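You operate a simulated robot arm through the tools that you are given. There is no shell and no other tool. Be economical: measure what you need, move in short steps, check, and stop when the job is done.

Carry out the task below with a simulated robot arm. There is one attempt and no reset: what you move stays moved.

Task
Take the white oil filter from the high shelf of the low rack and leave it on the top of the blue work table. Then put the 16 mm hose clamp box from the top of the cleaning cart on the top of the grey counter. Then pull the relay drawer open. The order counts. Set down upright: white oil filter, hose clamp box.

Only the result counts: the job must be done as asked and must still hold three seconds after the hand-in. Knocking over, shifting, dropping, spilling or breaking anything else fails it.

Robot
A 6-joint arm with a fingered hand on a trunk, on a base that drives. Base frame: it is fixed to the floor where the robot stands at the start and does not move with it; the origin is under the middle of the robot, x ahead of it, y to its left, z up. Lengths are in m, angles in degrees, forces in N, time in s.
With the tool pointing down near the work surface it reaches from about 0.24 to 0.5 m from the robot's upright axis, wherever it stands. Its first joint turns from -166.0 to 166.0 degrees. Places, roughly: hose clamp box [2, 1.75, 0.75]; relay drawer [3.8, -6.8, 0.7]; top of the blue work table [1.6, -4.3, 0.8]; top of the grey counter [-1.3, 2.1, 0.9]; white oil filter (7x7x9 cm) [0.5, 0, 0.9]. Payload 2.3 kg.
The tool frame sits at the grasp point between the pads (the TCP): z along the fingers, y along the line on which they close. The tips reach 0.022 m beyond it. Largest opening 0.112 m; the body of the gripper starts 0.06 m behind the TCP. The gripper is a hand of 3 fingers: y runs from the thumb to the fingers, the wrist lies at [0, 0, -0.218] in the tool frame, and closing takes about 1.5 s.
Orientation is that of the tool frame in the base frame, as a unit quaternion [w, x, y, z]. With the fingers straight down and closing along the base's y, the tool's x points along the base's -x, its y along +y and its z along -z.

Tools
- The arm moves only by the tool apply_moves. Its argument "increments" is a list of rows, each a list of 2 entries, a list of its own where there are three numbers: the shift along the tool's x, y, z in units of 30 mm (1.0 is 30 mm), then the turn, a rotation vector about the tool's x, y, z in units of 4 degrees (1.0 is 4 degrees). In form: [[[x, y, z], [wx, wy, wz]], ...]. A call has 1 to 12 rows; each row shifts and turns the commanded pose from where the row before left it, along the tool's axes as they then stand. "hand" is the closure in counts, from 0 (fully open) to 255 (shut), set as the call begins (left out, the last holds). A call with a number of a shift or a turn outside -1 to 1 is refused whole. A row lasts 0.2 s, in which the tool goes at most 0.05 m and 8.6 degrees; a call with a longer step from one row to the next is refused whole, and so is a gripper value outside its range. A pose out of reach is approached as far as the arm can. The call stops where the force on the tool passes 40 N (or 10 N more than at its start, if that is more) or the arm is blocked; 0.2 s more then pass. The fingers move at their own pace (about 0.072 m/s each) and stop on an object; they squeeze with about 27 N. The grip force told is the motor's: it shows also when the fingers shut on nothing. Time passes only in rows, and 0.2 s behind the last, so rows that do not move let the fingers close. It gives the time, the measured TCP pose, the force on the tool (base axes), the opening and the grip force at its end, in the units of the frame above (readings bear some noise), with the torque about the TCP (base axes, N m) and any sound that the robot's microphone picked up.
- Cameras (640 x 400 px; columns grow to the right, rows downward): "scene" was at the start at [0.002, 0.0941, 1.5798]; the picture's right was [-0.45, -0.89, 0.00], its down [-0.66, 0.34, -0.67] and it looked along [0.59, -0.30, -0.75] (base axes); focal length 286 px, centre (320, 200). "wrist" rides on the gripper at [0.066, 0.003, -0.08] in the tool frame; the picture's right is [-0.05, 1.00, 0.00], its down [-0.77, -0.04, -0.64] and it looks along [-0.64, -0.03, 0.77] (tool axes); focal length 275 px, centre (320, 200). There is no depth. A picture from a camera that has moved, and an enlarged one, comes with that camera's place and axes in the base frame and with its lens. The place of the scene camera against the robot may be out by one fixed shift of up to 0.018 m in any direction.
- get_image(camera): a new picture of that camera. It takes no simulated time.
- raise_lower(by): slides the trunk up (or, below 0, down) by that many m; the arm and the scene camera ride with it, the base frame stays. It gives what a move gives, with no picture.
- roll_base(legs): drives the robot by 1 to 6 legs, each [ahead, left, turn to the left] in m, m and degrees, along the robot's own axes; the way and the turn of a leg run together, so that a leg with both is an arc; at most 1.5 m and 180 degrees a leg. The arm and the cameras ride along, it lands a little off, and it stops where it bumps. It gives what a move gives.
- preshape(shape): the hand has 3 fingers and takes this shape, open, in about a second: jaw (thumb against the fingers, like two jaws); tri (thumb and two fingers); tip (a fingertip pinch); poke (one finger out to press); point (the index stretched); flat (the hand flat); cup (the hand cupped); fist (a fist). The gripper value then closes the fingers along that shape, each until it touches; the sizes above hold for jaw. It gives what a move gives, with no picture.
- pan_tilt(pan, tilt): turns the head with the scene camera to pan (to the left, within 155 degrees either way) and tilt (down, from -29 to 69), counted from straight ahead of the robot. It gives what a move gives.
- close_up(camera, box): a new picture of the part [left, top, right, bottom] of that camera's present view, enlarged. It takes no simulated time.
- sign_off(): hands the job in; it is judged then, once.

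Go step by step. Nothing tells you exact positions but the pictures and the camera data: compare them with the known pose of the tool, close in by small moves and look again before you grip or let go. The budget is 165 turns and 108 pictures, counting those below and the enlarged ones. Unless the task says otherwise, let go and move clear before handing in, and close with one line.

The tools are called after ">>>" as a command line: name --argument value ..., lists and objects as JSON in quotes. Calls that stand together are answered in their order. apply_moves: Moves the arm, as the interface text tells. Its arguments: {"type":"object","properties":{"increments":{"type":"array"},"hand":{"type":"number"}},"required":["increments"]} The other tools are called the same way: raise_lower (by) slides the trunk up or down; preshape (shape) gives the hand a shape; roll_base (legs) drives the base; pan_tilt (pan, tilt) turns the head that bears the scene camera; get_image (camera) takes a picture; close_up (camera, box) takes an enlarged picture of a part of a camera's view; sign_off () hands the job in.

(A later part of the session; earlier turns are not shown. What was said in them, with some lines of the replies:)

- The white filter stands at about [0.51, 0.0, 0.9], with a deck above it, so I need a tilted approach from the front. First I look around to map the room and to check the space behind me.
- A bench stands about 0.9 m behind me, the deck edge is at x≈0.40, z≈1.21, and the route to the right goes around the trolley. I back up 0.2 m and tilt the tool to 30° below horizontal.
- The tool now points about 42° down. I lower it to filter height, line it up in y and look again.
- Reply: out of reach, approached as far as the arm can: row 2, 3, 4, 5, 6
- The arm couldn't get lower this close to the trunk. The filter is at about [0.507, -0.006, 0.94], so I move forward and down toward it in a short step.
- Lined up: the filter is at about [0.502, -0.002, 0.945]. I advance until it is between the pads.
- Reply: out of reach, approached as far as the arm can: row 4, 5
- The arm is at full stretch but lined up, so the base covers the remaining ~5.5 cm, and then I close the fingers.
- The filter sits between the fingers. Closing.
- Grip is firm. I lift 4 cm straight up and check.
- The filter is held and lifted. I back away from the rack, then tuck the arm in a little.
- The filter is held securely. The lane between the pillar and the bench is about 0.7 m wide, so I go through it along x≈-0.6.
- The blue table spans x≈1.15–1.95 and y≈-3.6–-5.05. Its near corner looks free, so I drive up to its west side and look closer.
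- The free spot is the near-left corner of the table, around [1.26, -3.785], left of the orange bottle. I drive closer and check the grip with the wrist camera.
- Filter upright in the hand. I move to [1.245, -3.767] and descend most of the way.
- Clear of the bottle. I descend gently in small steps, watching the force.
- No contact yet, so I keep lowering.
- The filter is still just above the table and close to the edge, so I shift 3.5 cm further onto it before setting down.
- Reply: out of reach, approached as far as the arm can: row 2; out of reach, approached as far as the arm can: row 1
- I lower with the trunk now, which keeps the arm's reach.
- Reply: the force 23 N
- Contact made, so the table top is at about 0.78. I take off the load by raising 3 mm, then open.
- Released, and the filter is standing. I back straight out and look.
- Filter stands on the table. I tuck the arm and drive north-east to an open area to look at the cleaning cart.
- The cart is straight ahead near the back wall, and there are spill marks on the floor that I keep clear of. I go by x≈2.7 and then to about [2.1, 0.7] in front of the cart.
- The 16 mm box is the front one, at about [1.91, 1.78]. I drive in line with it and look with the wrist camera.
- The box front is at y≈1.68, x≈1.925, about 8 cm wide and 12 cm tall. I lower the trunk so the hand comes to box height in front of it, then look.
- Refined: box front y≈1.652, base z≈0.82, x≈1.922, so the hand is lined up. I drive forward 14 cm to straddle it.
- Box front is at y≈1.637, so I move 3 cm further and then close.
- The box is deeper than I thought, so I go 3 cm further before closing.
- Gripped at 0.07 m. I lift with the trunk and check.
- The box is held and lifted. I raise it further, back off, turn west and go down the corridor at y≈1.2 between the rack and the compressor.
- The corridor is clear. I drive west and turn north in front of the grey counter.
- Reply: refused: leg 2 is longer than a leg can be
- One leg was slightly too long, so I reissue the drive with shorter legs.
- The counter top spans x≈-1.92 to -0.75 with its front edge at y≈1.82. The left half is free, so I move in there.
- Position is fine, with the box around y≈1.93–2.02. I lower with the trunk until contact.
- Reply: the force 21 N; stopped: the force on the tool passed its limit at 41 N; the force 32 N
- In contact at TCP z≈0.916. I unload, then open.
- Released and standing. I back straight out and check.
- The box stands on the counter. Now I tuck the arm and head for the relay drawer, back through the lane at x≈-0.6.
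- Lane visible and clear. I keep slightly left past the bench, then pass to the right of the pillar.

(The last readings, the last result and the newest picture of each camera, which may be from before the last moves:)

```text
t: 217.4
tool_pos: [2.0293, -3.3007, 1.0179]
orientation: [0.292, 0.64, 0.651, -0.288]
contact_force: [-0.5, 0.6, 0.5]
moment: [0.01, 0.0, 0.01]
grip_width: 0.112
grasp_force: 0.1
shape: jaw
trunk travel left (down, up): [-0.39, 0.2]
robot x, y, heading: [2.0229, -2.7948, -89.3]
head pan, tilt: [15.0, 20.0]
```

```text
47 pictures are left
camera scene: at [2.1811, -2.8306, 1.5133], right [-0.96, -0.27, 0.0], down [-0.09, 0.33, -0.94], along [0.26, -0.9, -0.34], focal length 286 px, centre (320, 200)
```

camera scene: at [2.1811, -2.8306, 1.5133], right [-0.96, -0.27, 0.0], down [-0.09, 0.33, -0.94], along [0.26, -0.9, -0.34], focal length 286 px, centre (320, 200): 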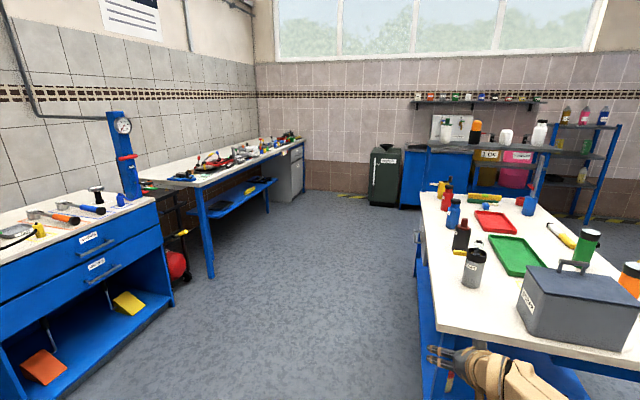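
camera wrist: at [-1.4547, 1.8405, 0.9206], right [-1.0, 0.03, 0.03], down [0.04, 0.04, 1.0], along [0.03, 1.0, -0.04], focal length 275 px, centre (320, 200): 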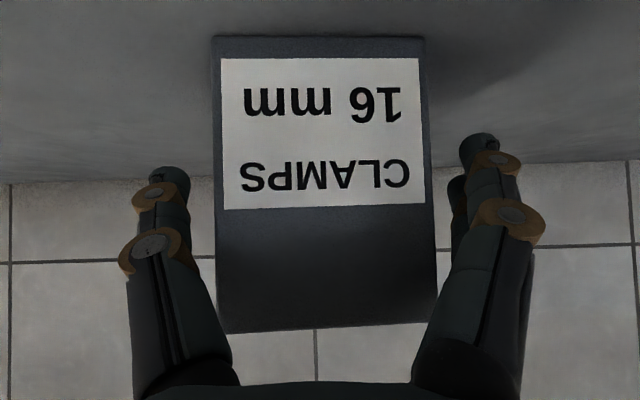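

The grey cabinet at the far end of the east bench must hold the relay drawer, facing west. I drive down the aisle at x≈2.85 and look.

>>> roll_base --legs '[[0, 0.8, -0.5], [1.45, 0, 0], [1.45, 0, 0]]'

>>> pan_tilt --pan 45 --tilt 35

>>> get_image --camera "scene"

```text
t: 235.3
tool_pos: [2.8873, -6.1788, 1.0165]
orientation: [0.292, 0.639, 0.651, -0.288]
contact_force: [-0.7, 0.7, -0.2]
moment: [0.0, 0.02, 0.0]
grip_width: 0.1122
grasp_force: 0.1
shape: jaw
trunk travel left (down, up): [-0.39, 0.2]
robot x, y, heading: [2.8804, -5.6692, -88.9]
head pan, tilt: [15.0, 20.0]
```

```text
t: 236.2
tool_pos: [2.8867, -6.1789, 1.0167]
orientation: [0.293, 0.639, 0.65, -0.288]
contact_force: [0.6, 0.2, -0.6]
moment: [0.01, 0.03, -0.03]
grip_width: 0.1119
grasp_force: 0.0
shape: jaw
trunk travel left (down, up): [-0.39, 0.2]
robot x, y, heading: [2.8791, -5.6705, -89.4]
head pan, tilt: [45.0, 35.0]
```

```text
46 pictures are left
camera scene: at [3.0747, -5.6797, 1.4896], right [-0.69, -0.72, 0.0], down [-0.41, 0.4, -0.82], along [0.59, -0.57, -0.57], focal length 286 px, centre (320, 200)
```

scene: 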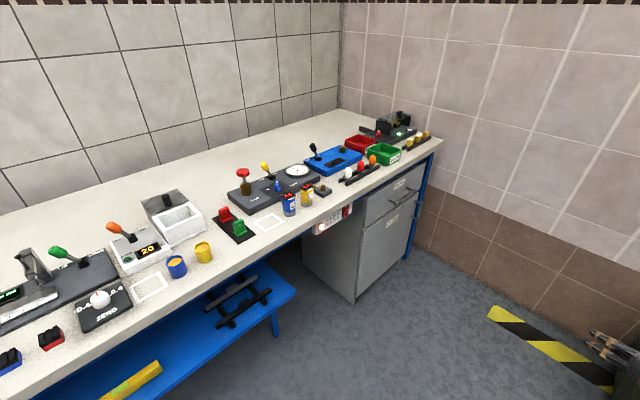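

>>> close_up --camera "scene" --box '[290, 130, 450, 310]'

```text
2.22 times, centred on (370, 220) of scene
camera zoom: at [3.0747, -5.6797, 1.4896], right [-0.69, -0.72, 0.0], down [-0.41, 0.4, -0.82], along [0.59, -0.57, -0.57], focal length 635 px, centre (209, 156)
```

zoom: 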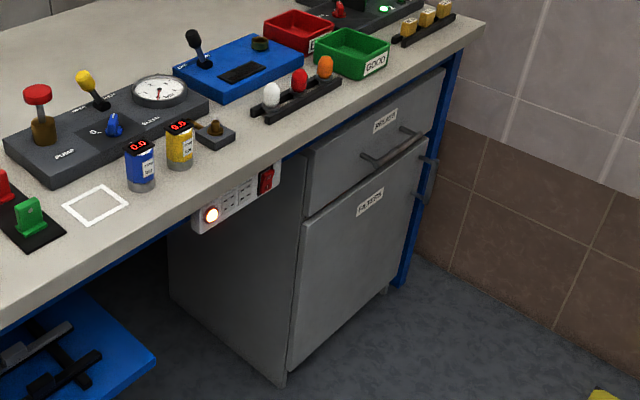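

The RELAYS drawer is the upper one, with a bar handle at about [3.63, -6.78, 0.7]. I turn to face east and slide in front of it.

>>> roll_base --legs '[[0, 0, 89.4], [0, -1.1, 0]]'

>>> pan_tilt --pan 0 --tilt 40

>>> get_image --camera "scene"

```text
t: 245.6
tool_pos: [3.399, -6.7476, 1.017]
orientation: [0.411, -0.006, 0.912, 0.003]
contact_force: [-0.7, -0.5, -0.2]
moment: [0.01, -0.04, -0.02]
grip_width: 0.112
grasp_force: 0.1
shape: jaw
trunk travel left (down, up): [-0.39, 0.2]
robot x, y, heading: [2.891, -6.7524, 0.7]
head pan, tilt: [45.0, 35.0]
```

```text
t: 246.7
tool_pos: [3.3999, -6.7472, 1.0164]
orientation: [0.41, -0.005, 0.912, 0.002]
contact_force: [-0.2, -0.7, -0.2]
moment: [-0.03, -0.01, 0.0]
grip_width: 0.1119
grasp_force: 0.0
shape: jaw
trunk travel left (down, up): [-0.39, 0.2]
robot x, y, heading: [2.8885, -6.7486, 0.7]
head pan, tilt: [0.0, 40.0]
```

```text
44 pictures are left
camera scene: at [2.9059, -6.6197, 1.482], right [0.01, -1.0, 0.0], down [-0.64, -0.01, -0.77], along [0.77, 0.01, -0.64], focal length 286 px, centre (320, 200)
```

scene: 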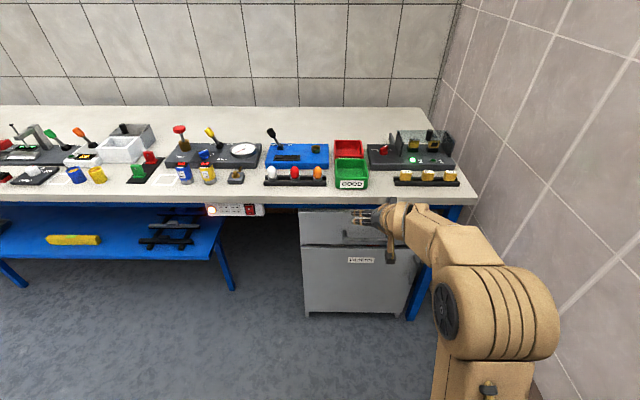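

Facing the drawer. I lower the trunk and level the tool, and then roll it so the fingers close vertically on the bar.

>>> raise_lower --by -0.28

>>> apply_moves --increments '[[[0, 0, 0], [0, -1, 0]], [[0, 0, 0], [0, -1, 0]], [[0, 0, 0], [0, -1, 0]], [[0, 0, 0], [0, -1, 0]], [[0, 0, 0], [0, -1, 0]], [[0, 0, 0], [0, -1, 0]], [[0, 0, 0], [0, -1, 0]], [[0, 0, 0], [0, -1, 0]], [[0, 0, 0], [0, -1, 0]], [[0, 0, 0], [0, -1, 0]]]'

>>> get_image --camera "scene"

>>> get_image --camera "wrist"

```text
t: 249.5
tool_pos: [3.4001, -6.7469, 0.7364]
orientation: [0.41, -0.005, 0.912, 0.002]
contact_force: [-0.2, 0.6, -0.4]
moment: [-0.02, -0.03, 0.0]
grip_width: 0.112
grasp_force: 0.0
shape: jaw
trunk travel left (down, up): [-0.11, 0.48]
robot x, y, heading: [2.8914, -6.7502, 0.4]
head pan, tilt: [0.0, 40.0]
```

```text
t: 251.7
tool_pos: [3.3993, -6.7475, 0.7377]
orientation: [0.698, -0.004, 0.716, 0.004]
contact_force: [0.1, -0.3, 0.5]
moment: [0.01, -0.01, -0.01]
grip_width: 0.1119
grasp_force: 0.1
shape: jaw
trunk travel left (down, up): [-0.11, 0.48]
robot x, y, heading: [2.8934, -6.7466, 0.5]
head pan, tilt: [0.0, 40.0]
```

```text
43 pictures are left
camera scene: at [2.9059, -6.6198, 1.202], right [0.01, -1.0, 0.0], down [-0.64, -0.01, -0.77], along [0.77, 0.01, -0.64], focal length 286 px, centre (320, 200)
```

scene: 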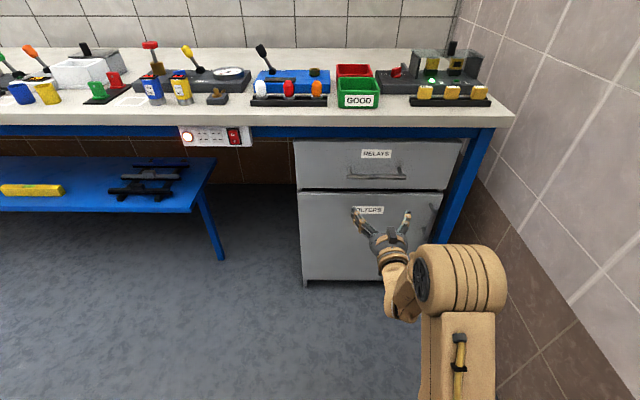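

```text
42 pictures are left
camera wrist: at [3.3173, -6.7451, 0.673], right [-0.01, 1.0, 0.05], down [-0.61, -0.04, 0.79], along [0.79, -0.02, 0.61], focal length 275 px, centre (320, 200)
```

wrist: 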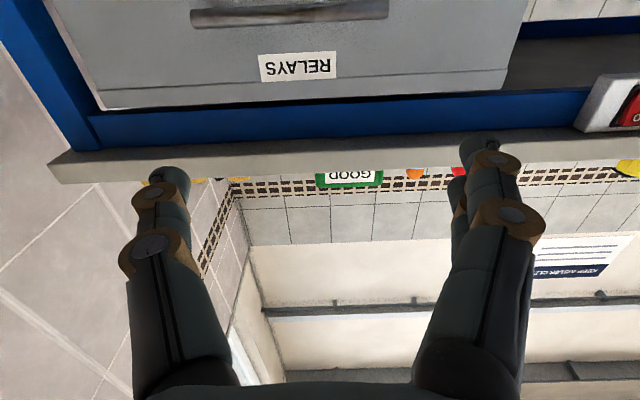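

The handle bar is at about [3.635, -6.775, 0.692], horizontal and about 19 cm long. I roll the tool 90°.

>>> apply_moves --increments '[[[0, 0, 0], [0, 0, 1]], [[0, 0, 0], [0, 0, 1]], [[0, 0, 0], [0, 0, 1]], [[0, 0, 0], [0, 0, 1]], [[0, 0, 0], [0, 0, 1]], [[0, 0, 0], [0, 0, 1]], [[0, 0, 0], [0, 0, 1]], [[0, 0, 0], [0, 0, 1]], [[0, 0, 0], [0, 0, 1]], [[0, 0, 0], [0, 0, 1]], [[0, 0, 0], [0, 0, 1]], [[0, 0, 0], [0, 0, 1]]]'

>>> apply_moves --increments '[[[0, 0, 0], [0, 0, 1]], [[0, 0, 0], [0, 0, 1]], [[0, 0, 0], [0, 0, 1]], [[0, 0, 0], [0, 0, 1]], [[0, 0, 0], [0, 0, 1]], [[0, 0, 0], [0, 0, 1]], [[0, 0, 0], [0, 0, 1]], [[0, 0, 0], [0, 0, 1]], [[0, 0, 0], [0, 0, 1]], [[0, 0, 0], [0, 0, 1]], [[0, 0, 0], [0, 0, 0.5]]]'

>>> get_image --camera "scene"

>>> get_image --camera "wrist"

```text
t: 254.3
tool_pos: [3.3991, -6.7461, 0.7379]
orientation: [0.636, 0.288, 0.656, 0.287]
contact_force: [-0.4, 0.2, 1.2]
moment: [0.02, 0.02, 0.0]
grip_width: 0.112
grasp_force: 0.0
shape: jaw
trunk travel left (down, up): [-0.11, 0.48]
robot x, y, heading: [2.8913, -6.748, 0.8]
head pan, tilt: [0.0, 40.0]
```

```text
t: 256.7
tool_pos: [3.3992, -6.7469, 0.7373]
orientation: [0.491, 0.504, 0.509, 0.496]
contact_force: [0.1, -0.3, 0.8]
moment: [-0.01, -0.01, 0.0]
grip_width: 0.1121
grasp_force: 0.0
shape: jaw
trunk travel left (down, up): [-0.11, 0.48]
robot x, y, heading: [2.8876, -6.7505, 1.0]
head pan, tilt: [0.0, 40.0]
```

```text
41 pictures are left
camera scene: at [2.9059, -6.6198, 1.202], right [0.01, -1.0, 0.0], down [-0.64, -0.01, -0.77], along [0.77, 0.01, -0.64], focal length 286 px, centre (320, 200)
```

scene: 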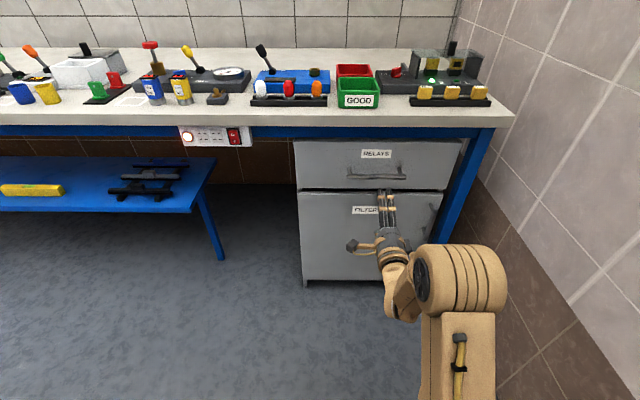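

```text
40 pictures are left
camera wrist: at [3.3184, -6.682, 0.7424], right [0.03, -0.05, 1.0], down [-0.63, -0.78, -0.02], along [0.78, -0.63, -0.05], focal length 275 px, centre (320, 200)
```

wrist: 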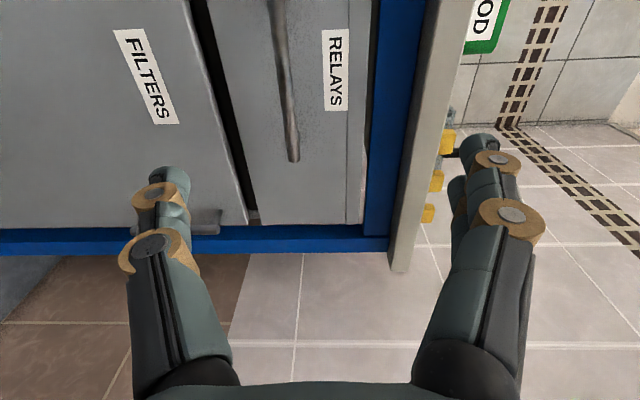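

Handle end confirms z≈0.69. I align the height and y, and pre-close the hand partly.

>>> apply_moves --increments '[[[-0.467, -0.767, 0], [0, 0, 0]], [[-0.467, -0.767, 0], [0, 0, 0]], [[0, 0, 0], [0, 0, 0]], [[0, 0, 0], [0, 0, 0]], [[0, 0, 0], [0, 0, 0]]]' --hand 80

>>> roll_base --legs '[[0.12, 0, -0.6]]'

>>> get_image --camera "wrist"

>>> close_up --camera "scene" --box '[290, 120, 470, 290]'

```text
t: 257.9
tool_pos: [3.398, -6.7755, 0.6898]
orientation: [0.491, 0.505, 0.509, 0.495]
contact_force: [0.9, -0.7, 1.2]
moment: [-0.01, 0.01, -0.03]
grip_width: 0.0772
grasp_force: 0.0
shape: jaw
trunk travel left (down, up): [-0.11, 0.48]
robot x, y, heading: [2.8898, -6.7506, 0.6]
head pan, tilt: [0.0, 40.0]
```

```text
t: 259.1
tool_pos: [3.5184, -6.7816, 0.6893]
orientation: [0.492, 0.508, 0.507, 0.493]
contact_force: [-0.1, 0.3, 0.3]
moment: [0.02, 0.0, 0.04]
grip_width: 0.0771
grasp_force: 0.1
shape: jaw
trunk travel left (down, up): [-0.11, 0.48]
robot x, y, heading: [3.0099, -6.7501, 0.2]
head pan, tilt: [0.0, 40.0]
```

```text
39 pictures are left
camera wrist: at [3.4378, -6.7146, 0.6959], right [0.03, -0.05, 1.0], down [-0.64, -0.77, -0.02], along [0.77, -0.64, -0.05], focal length 275 px, centre (320, 200)
```

wrist: 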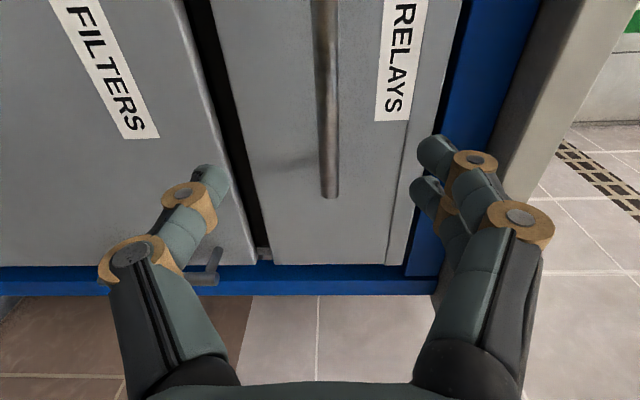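

```text
2.35 times, centred on (380, 205) of scene
camera zoom: at [3.0278, -6.6195, 1.202], right [0.0, -1.0, 0.0], down [-0.64, 0.0, -0.77], along [0.77, 0.0, -0.64], focal length 673 px, centre (179, 188)
```

zoom: 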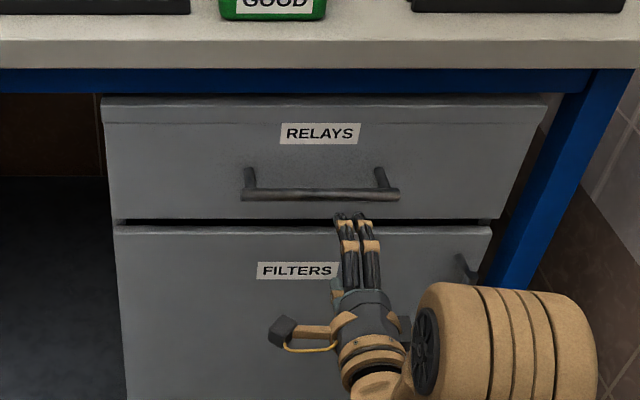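

Well aligned: bar at x≈3.637, z≈0.692. I advance 9 cm, then check.

>>> roll_base --legs '[[0.09, 0, 0]]'

>>> get_image --camera "wrist"

>>> close_up --camera "scene" --box '[300, 130, 460, 260]'

```text
t: 260.2
tool_pos: [3.6061, -6.7807, 0.6904]
orientation: [0.493, 0.507, 0.507, 0.493]
contact_force: [0.5, 0.3, 0.2]
moment: [0.01, 0.0, 0.0]
grip_width: 0.0772
grasp_force: 0.0
shape: jaw
trunk travel left (down, up): [-0.11, 0.48]
robot x, y, heading: [3.0987, -6.7523, 0.0]
head pan, tilt: [0.0, 40.0]
```

```text
37 pictures are left
camera wrist: at [3.5274, -6.715, 0.6959], right [0.03, -0.05, 1.0], down [-0.64, -0.77, -0.02], along [0.77, -0.64, -0.05], focal length 275 px, centre (320, 200)
```

wrist: 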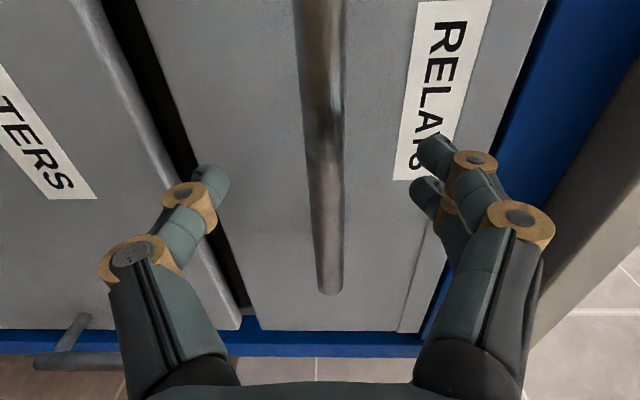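

```text
3.08 times, centred on (380, 195) of scene
camera zoom: at [3.1174, -6.6196, 1.202], right [0.0, -1.0, 0.0], down [-0.64, 0.0, -0.77], along [0.77, 0.0, -0.64], focal length 880 px, centre (135, 215)
```

zoom: 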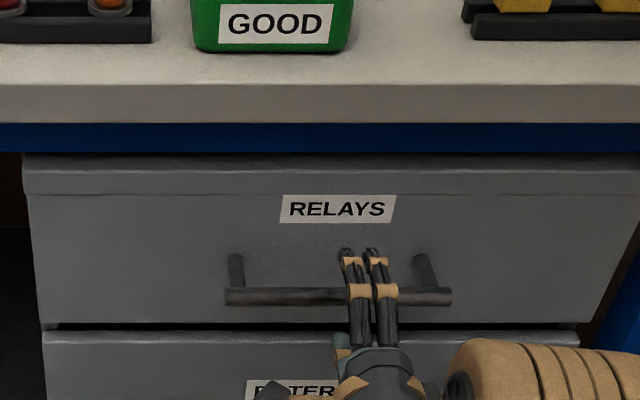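

The fingers straddle the bar. I move 2 cm more and close.

>>> apply_moves --increments '[[[0, 0, 0.35], [0, 0, 0]], [[0, 0, 0.35], [0, 0, 0]], [[0, 0, 0], [0, 0, 0]]]'

>>> apply_moves --increments '[[[0, 0, 0], [0, 0, 0]], [[0, 0, 0], [0, 0, 0]], [[0, 0, 0], [0, 0, 0]], [[0, 0, 0], [0, 0, 0]], [[0, 0, 0], [0, 0, 0]], [[0, 0, 0], [0, 0, 0]], [[0, 0, 0], [0, 0, 0]], [[0, 0, 0], [0, 0, 0]]]' --hand 255

>>> get_image --camera "wrist"

```text
t: 261.0
tool_pos: [3.6285, -6.7817, 0.6911]
orientation: [0.494, 0.507, 0.506, 0.492]
contact_force: [-0.1, 0.4, -0.7]
moment: [0.03, -0.05, -0.03]
grip_width: 0.077
grasp_force: 0.1
shape: jaw
trunk travel left (down, up): [-0.11, 0.48]
robot x, y, heading: [3.1012, -6.7498, -0.1]
head pan, tilt: [0.0, 40.0]
```

```text
t: 262.8
tool_pos: [3.6286, -6.7812, 0.6891]
orientation: [0.493, 0.507, 0.506, 0.493]
contact_force: [3.6, -0.5, -0.9]
moment: [0.0, 0.02, 0.03]
grip_width: 0.0
grasp_force: 27.0
shape: jaw
trunk travel left (down, up): [-0.11, 0.48]
robot x, y, heading: [3.1044, -6.7501, 0.2]
head pan, tilt: [0.0, 40.0]
```

```text
35 pictures are left
camera wrist: at [3.5486, -6.7149, 0.6953], right [0.03, -0.05, 1.0], down [-0.64, -0.77, -0.02], along [0.77, -0.64, -0.05], focal length 275 px, centre (320, 200)
```

wrist: 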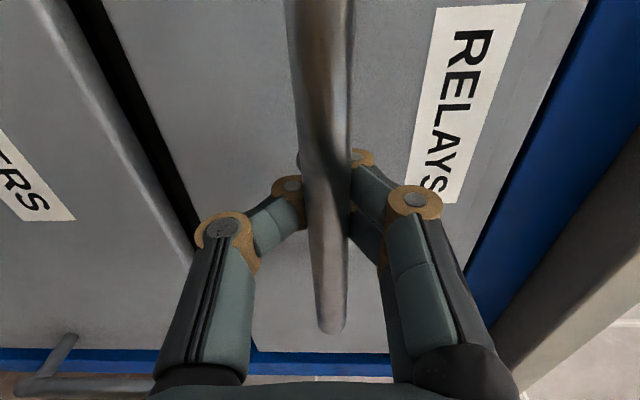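

The fingers are hooked around the bar. Before pulling I check the space behind me, since a bin stands nearby.

>>> pan_tilt --pan -150 --tilt 50

>>> get_image --camera "scene"

```text
t: 265.2
tool_pos: [3.6283, -6.7805, 0.6894]
orientation: [0.493, 0.508, 0.506, 0.493]
contact_force: [3.3, -0.2, -1.7]
moment: [-0.02, 0.0, -0.02]
grip_width: 0.0
grasp_force: 26.7
shape: jaw
trunk travel left (down, up): [-0.11, 0.48]
robot x, y, heading: [3.1011, -6.7525, 0.0]
head pan, tilt: [-150.0, 50.0]
```

```text
34 pictures are left
camera scene: at [2.9664, -6.6579, 1.1879], right [-0.5, 0.87, 0.0], down [0.66, 0.38, -0.64], along [-0.56, -0.32, -0.77], focal length 286 px, centre (320, 200)
```

scene: 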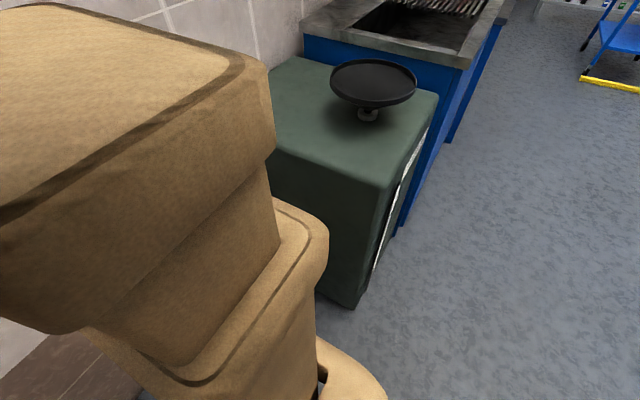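

The bin's corner is about 0.24 m behind my base, so I pull back 0.17 m with the base first and look.

>>> pan_tilt --pan 0 --tilt 40

>>> roll_base --legs '[[-0.08, 0, 0]]'

>>> get_image --camera "scene"

```text
t: 267.5
tool_pos: [3.6282, -6.7816, 0.6894]
orientation: [0.493, 0.507, 0.507, 0.493]
contact_force: [3.6, 0.1, -1.7]
moment: [-0.02, 0.02, 0.01]
grip_width: 0.0
grasp_force: 26.9
shape: jaw
trunk travel left (down, up): [-0.11, 0.48]
robot x, y, heading: [3.1021, -6.7503, 0.0]
head pan, tilt: [0.0, 40.0]
```

```text
t: 268.6
tool_pos: [3.5478, -6.7814, 0.6896]
orientation: [0.494, 0.507, 0.506, 0.493]
contact_force: [-0.5, 1.8, -3.8]
moment: [-0.03, -0.01, -0.02]
grip_width: 0.0
grasp_force: 26.9
shape: jaw
trunk travel left (down, up): [-0.11, 0.48]
robot x, y, heading: [3.0228, -6.7492, -0.0]
head pan, tilt: [0.0, 40.0]
```

```text
33 pictures are left
camera scene: at [3.0382, -6.6192, 1.2019], right [0.0, -1.0, 0.0], down [-0.64, 0.0, -0.77], along [0.77, 0.0, -0.64], focal length 286 px, centre (320, 200)
```

scene: 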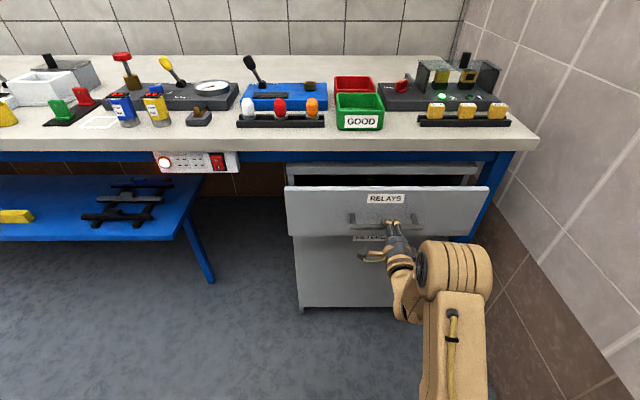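

The drawer follows. I keep pulling with the base.

>>> roll_base --legs '[[-0.1, 0, 0]]'

>>> apply_moves --increments '[[[0, 0, -0.6], [0, 0, 0]], [[0, 0, -0.6], [0, 0, 0]], [[0, 0, -0.6], [0, 0, 0]], [[0, 0, 0], [0, 0, 0]]]'

>>> get_image --camera "scene"

```text
t: 269.8
tool_pos: [3.448, -6.7822, 0.6896]
orientation: [0.493, 0.508, 0.506, 0.493]
contact_force: [-0.5, 0.5, -3.6]
moment: [0.01, -0.04, -0.03]
grip_width: 0.0001
grasp_force: 26.6
shape: jaw
trunk travel left (down, up): [-0.11, 0.48]
robot x, y, heading: [2.9231, -6.7457, -0.3]
head pan, tilt: [0.0, 40.0]
```

```text
t: 270.8
tool_pos: [3.3925, -6.7807, 0.6912]
orientation: [0.494, 0.507, 0.507, 0.492]
contact_force: [-0.7, -0.7, 0.5]
moment: [-0.03, -0.04, 0.02]
grip_width: 0.0001
grasp_force: 26.7
shape: jaw
trunk travel left (down, up): [-0.11, 0.48]
robot x, y, heading: [2.9169, -6.7481, -0.2]
head pan, tilt: [0.0, 40.0]
```

```text
32 pictures are left
camera scene: at [2.9372, -6.6193, 1.2021], right [0.0, -1.0, 0.0], down [-0.64, 0.0, -0.77], along [0.77, 0.0, -0.64], focal length 286 px, centre (320, 200)
```

scene: 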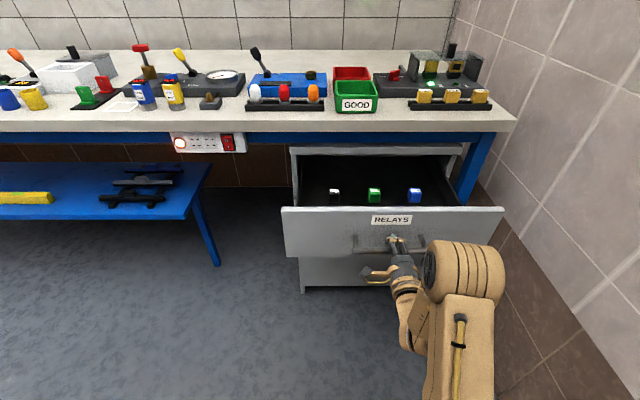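

The drawer is open about 23 cm. I pull a little further with the arm to find its stop.

>>> apply_moves --increments '[[[0, 0, -0.5], [0, 0, 0]], [[0, 0, -0.5], [0, 0, 0]], [[0, 0, -0.5], [0, 0, 0]], [[0, 0, -0.5], [0, 0, 0]], [[0, 0, 0], [0, 0, 0]]]'

>>> roll_base --legs '[[-0.035, 0, 0]]'

>>> get_image --camera "scene"

```text
t: 271.9
tool_pos: [3.3671, -6.7833, 0.6858]
orientation: [0.494, 0.506, 0.507, 0.493]
contact_force: [0.6, 1.3, 6.1]
moment: [-0.03, 0.1, -0.05]
grip_width: 0.0
grasp_force: 27.2
shape: jaw
out of reach, approached as far as the arm can: row 2, 3, 4
trunk travel left (down, up): [-0.11, 0.48]
robot x, y, heading: [2.918, -6.7485, -0.1]
head pan, tilt: [0.0, 40.0]
```

```text
t: 272.8
tool_pos: [3.333, -6.7844, 0.6852]
orientation: [0.494, 0.507, 0.506, 0.492]
contact_force: [-0.2, -0.2, -0.3]
moment: [-0.02, 0.02, 0.01]
grip_width: 0.0
grasp_force: 27.2
shape: jaw
trunk travel left (down, up): [-0.11, 0.48]
robot x, y, heading: [2.8808, -6.7499, 0.1]
head pan, tilt: [0.0, 40.0]
```

```text
31 pictures are left
camera scene: at [2.9022, -6.6192, 1.2019], right [0.0, -1.0, 0.0], down [-0.64, 0.0, -0.77], along [0.77, 0.0, -0.64], focal length 286 px, centre (320, 200)
```

scene: 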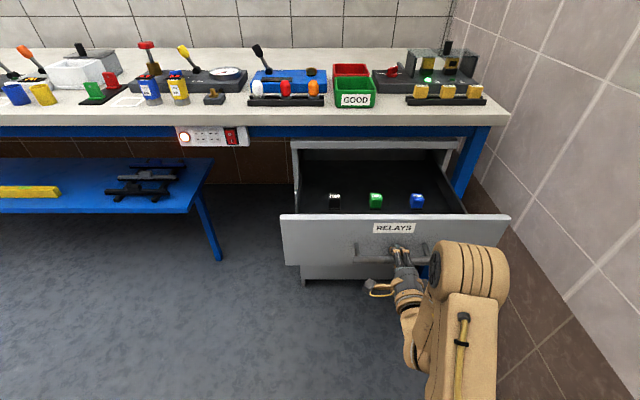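

The drawer is open about 30 cm with the relays visible, which is plainly open. I release the handle and look before sliding out sideways, since the bin blocks backing up.

>>> apply_moves --increments '[[[0, 0, 0], [0, 0, 0]], [[0, 0, 0], [0, 0, 0]], [[0, 0, 0], [0, 0, 0]], [[0, 0, 0], [0, 0, 0]], [[0, 0, 0], [0, 0, 0]], [[0, 0, 0], [0, 0, 0]], [[0, 0, 0], [0, 0, 0]]]' --hand 0

>>> get_image --camera "wrist"

>>> close_up --camera "scene" --box '[280, 130, 520, 320]'

```text
t: 274.4
tool_pos: [3.3316, -6.7841, 0.6853]
orientation: [0.494, 0.508, 0.507, 0.492]
contact_force: [0.4, 0.1, 0.1]
moment: [0.05, -0.03, 0.02]
grip_width: 0.1119
grasp_force: 0.1
shape: jaw
trunk travel left (down, up): [-0.11, 0.48]
robot x, y, heading: [2.8842, -6.7484, 0.1]
head pan, tilt: [0.0, 40.0]
```

```text
30 pictures are left
camera wrist: at [3.2526, -6.718, 0.6909], right [0.03, -0.05, 1.0], down [-0.64, -0.77, -0.02], along [0.77, -0.64, -0.05], focal length 275 px, centre (320, 200)
```

wrist: 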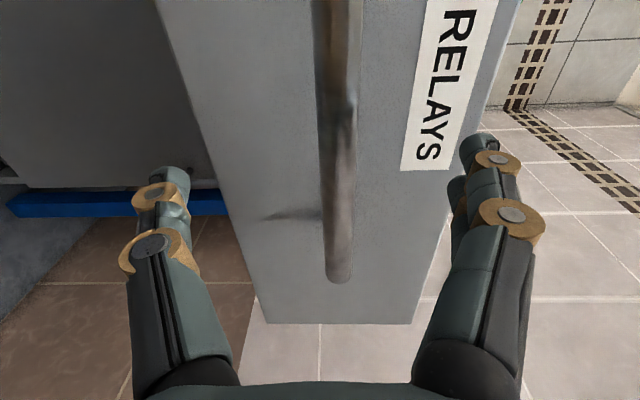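

```text
2.11 times, centred on (400, 225) of scene
camera zoom: at [2.9023, -6.6192, 1.202], right [0.0, -1.0, 0.0], down [-0.64, 0.0, -0.77], along [0.77, 0.0, -0.64], focal length 602 px, centre (152, 147)
```

zoom: 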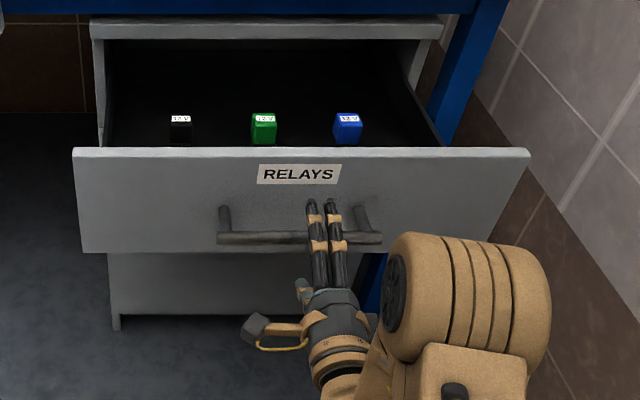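

The fingers are fully clear above and below the bar. I slide left in parallel to the drawer front.

>>> roll_base --legs '[[0, 0.06, 0]]'

>>> get_image --camera "wrist"

```text
t: 275.4
tool_pos: [3.3324, -6.7252, 0.6854]
orientation: [0.493, 0.507, 0.507, 0.493]
contact_force: [0.6, -0.4, -0.7]
moment: [-0.02, 0.05, 0.0]
grip_width: 0.112
grasp_force: 0.0
shape: jaw
trunk travel left (down, up): [-0.11, 0.48]
robot x, y, heading: [2.8831, -6.6879, 0.0]
head pan, tilt: [0.0, 40.0]
```

```text
28 pictures are left
camera wrist: at [3.2527, -6.6578, 0.6909], right [0.03, -0.05, 1.0], down [-0.64, -0.77, -0.02], along [0.77, -0.64, -0.05], focal length 275 px, centre (320, 200)
```

wrist: 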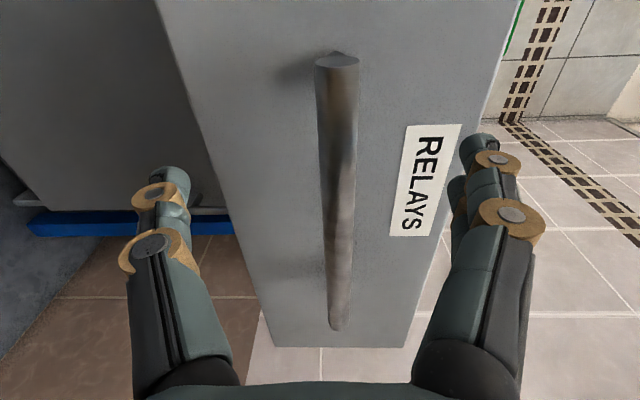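

No contact and the drawer stays put. I slide the rest of the way and back off.

>>> roll_base --legs '[[0, 0.25, 0], [-0.25, 0.05, 0]]'

>>> pan_tilt --pan -10 --tilt 35

>>> get_image --camera "scene"

```text
t: 278.6
tool_pos: [3.0843, -6.4229, 0.6844]
orientation: [0.493, 0.508, 0.507, 0.492]
contact_force: [-1.0, 0.0, -0.5]
moment: [0.02, 0.0, 0.03]
grip_width: 0.1121
grasp_force: 0.1
shape: jaw
trunk travel left (down, up): [-0.11, 0.48]
robot x, y, heading: [2.6356, -6.3907, -0.0]
head pan, tilt: [0.0, 40.0]
```

```text
t: 279.4
tool_pos: [3.0837, -6.4223, 0.6852]
orientation: [0.493, 0.507, 0.507, 0.493]
contact_force: [-0.6, -0.1, 0.2]
moment: [0.04, -0.01, -0.06]
grip_width: 0.1119
grasp_force: 0.0
shape: jaw
trunk travel left (down, up): [-0.11, 0.48]
robot x, y, heading: [2.6341, -6.3887, -0.1]
head pan, tilt: [-10.0, 35.0]
```

```text
27 pictures are left
camera scene: at [2.6552, -6.2731, 1.2095], right [-0.17, -0.98, 0.0], down [-0.56, 0.1, -0.82], along [0.81, -0.14, -0.57], focal length 286 px, centre (320, 200)
```

scene: 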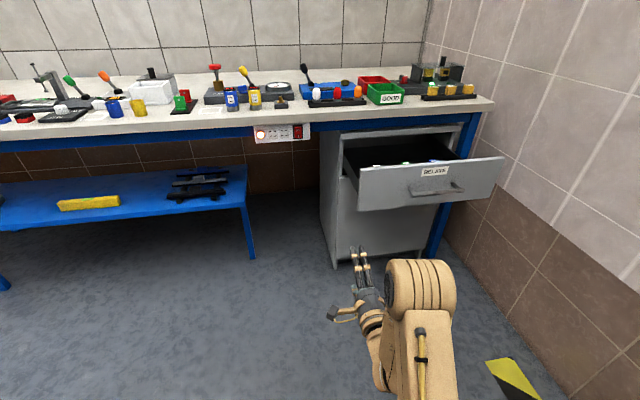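

The drawer is standing open by about 30 cm, the hand is clear, and the filter and clamp box stood upright when I left them. Handing in.

>>> sign_off

```text
The job is handed in.
```

The white oil filter is upright on the blue work table, the 16 mm hose clamp box is upright on the grey counter, and the relay drawer is open about 30 cm. I did them in that order, saw nothing else knocked over or shifted, and handed in with the hand empty and clear.
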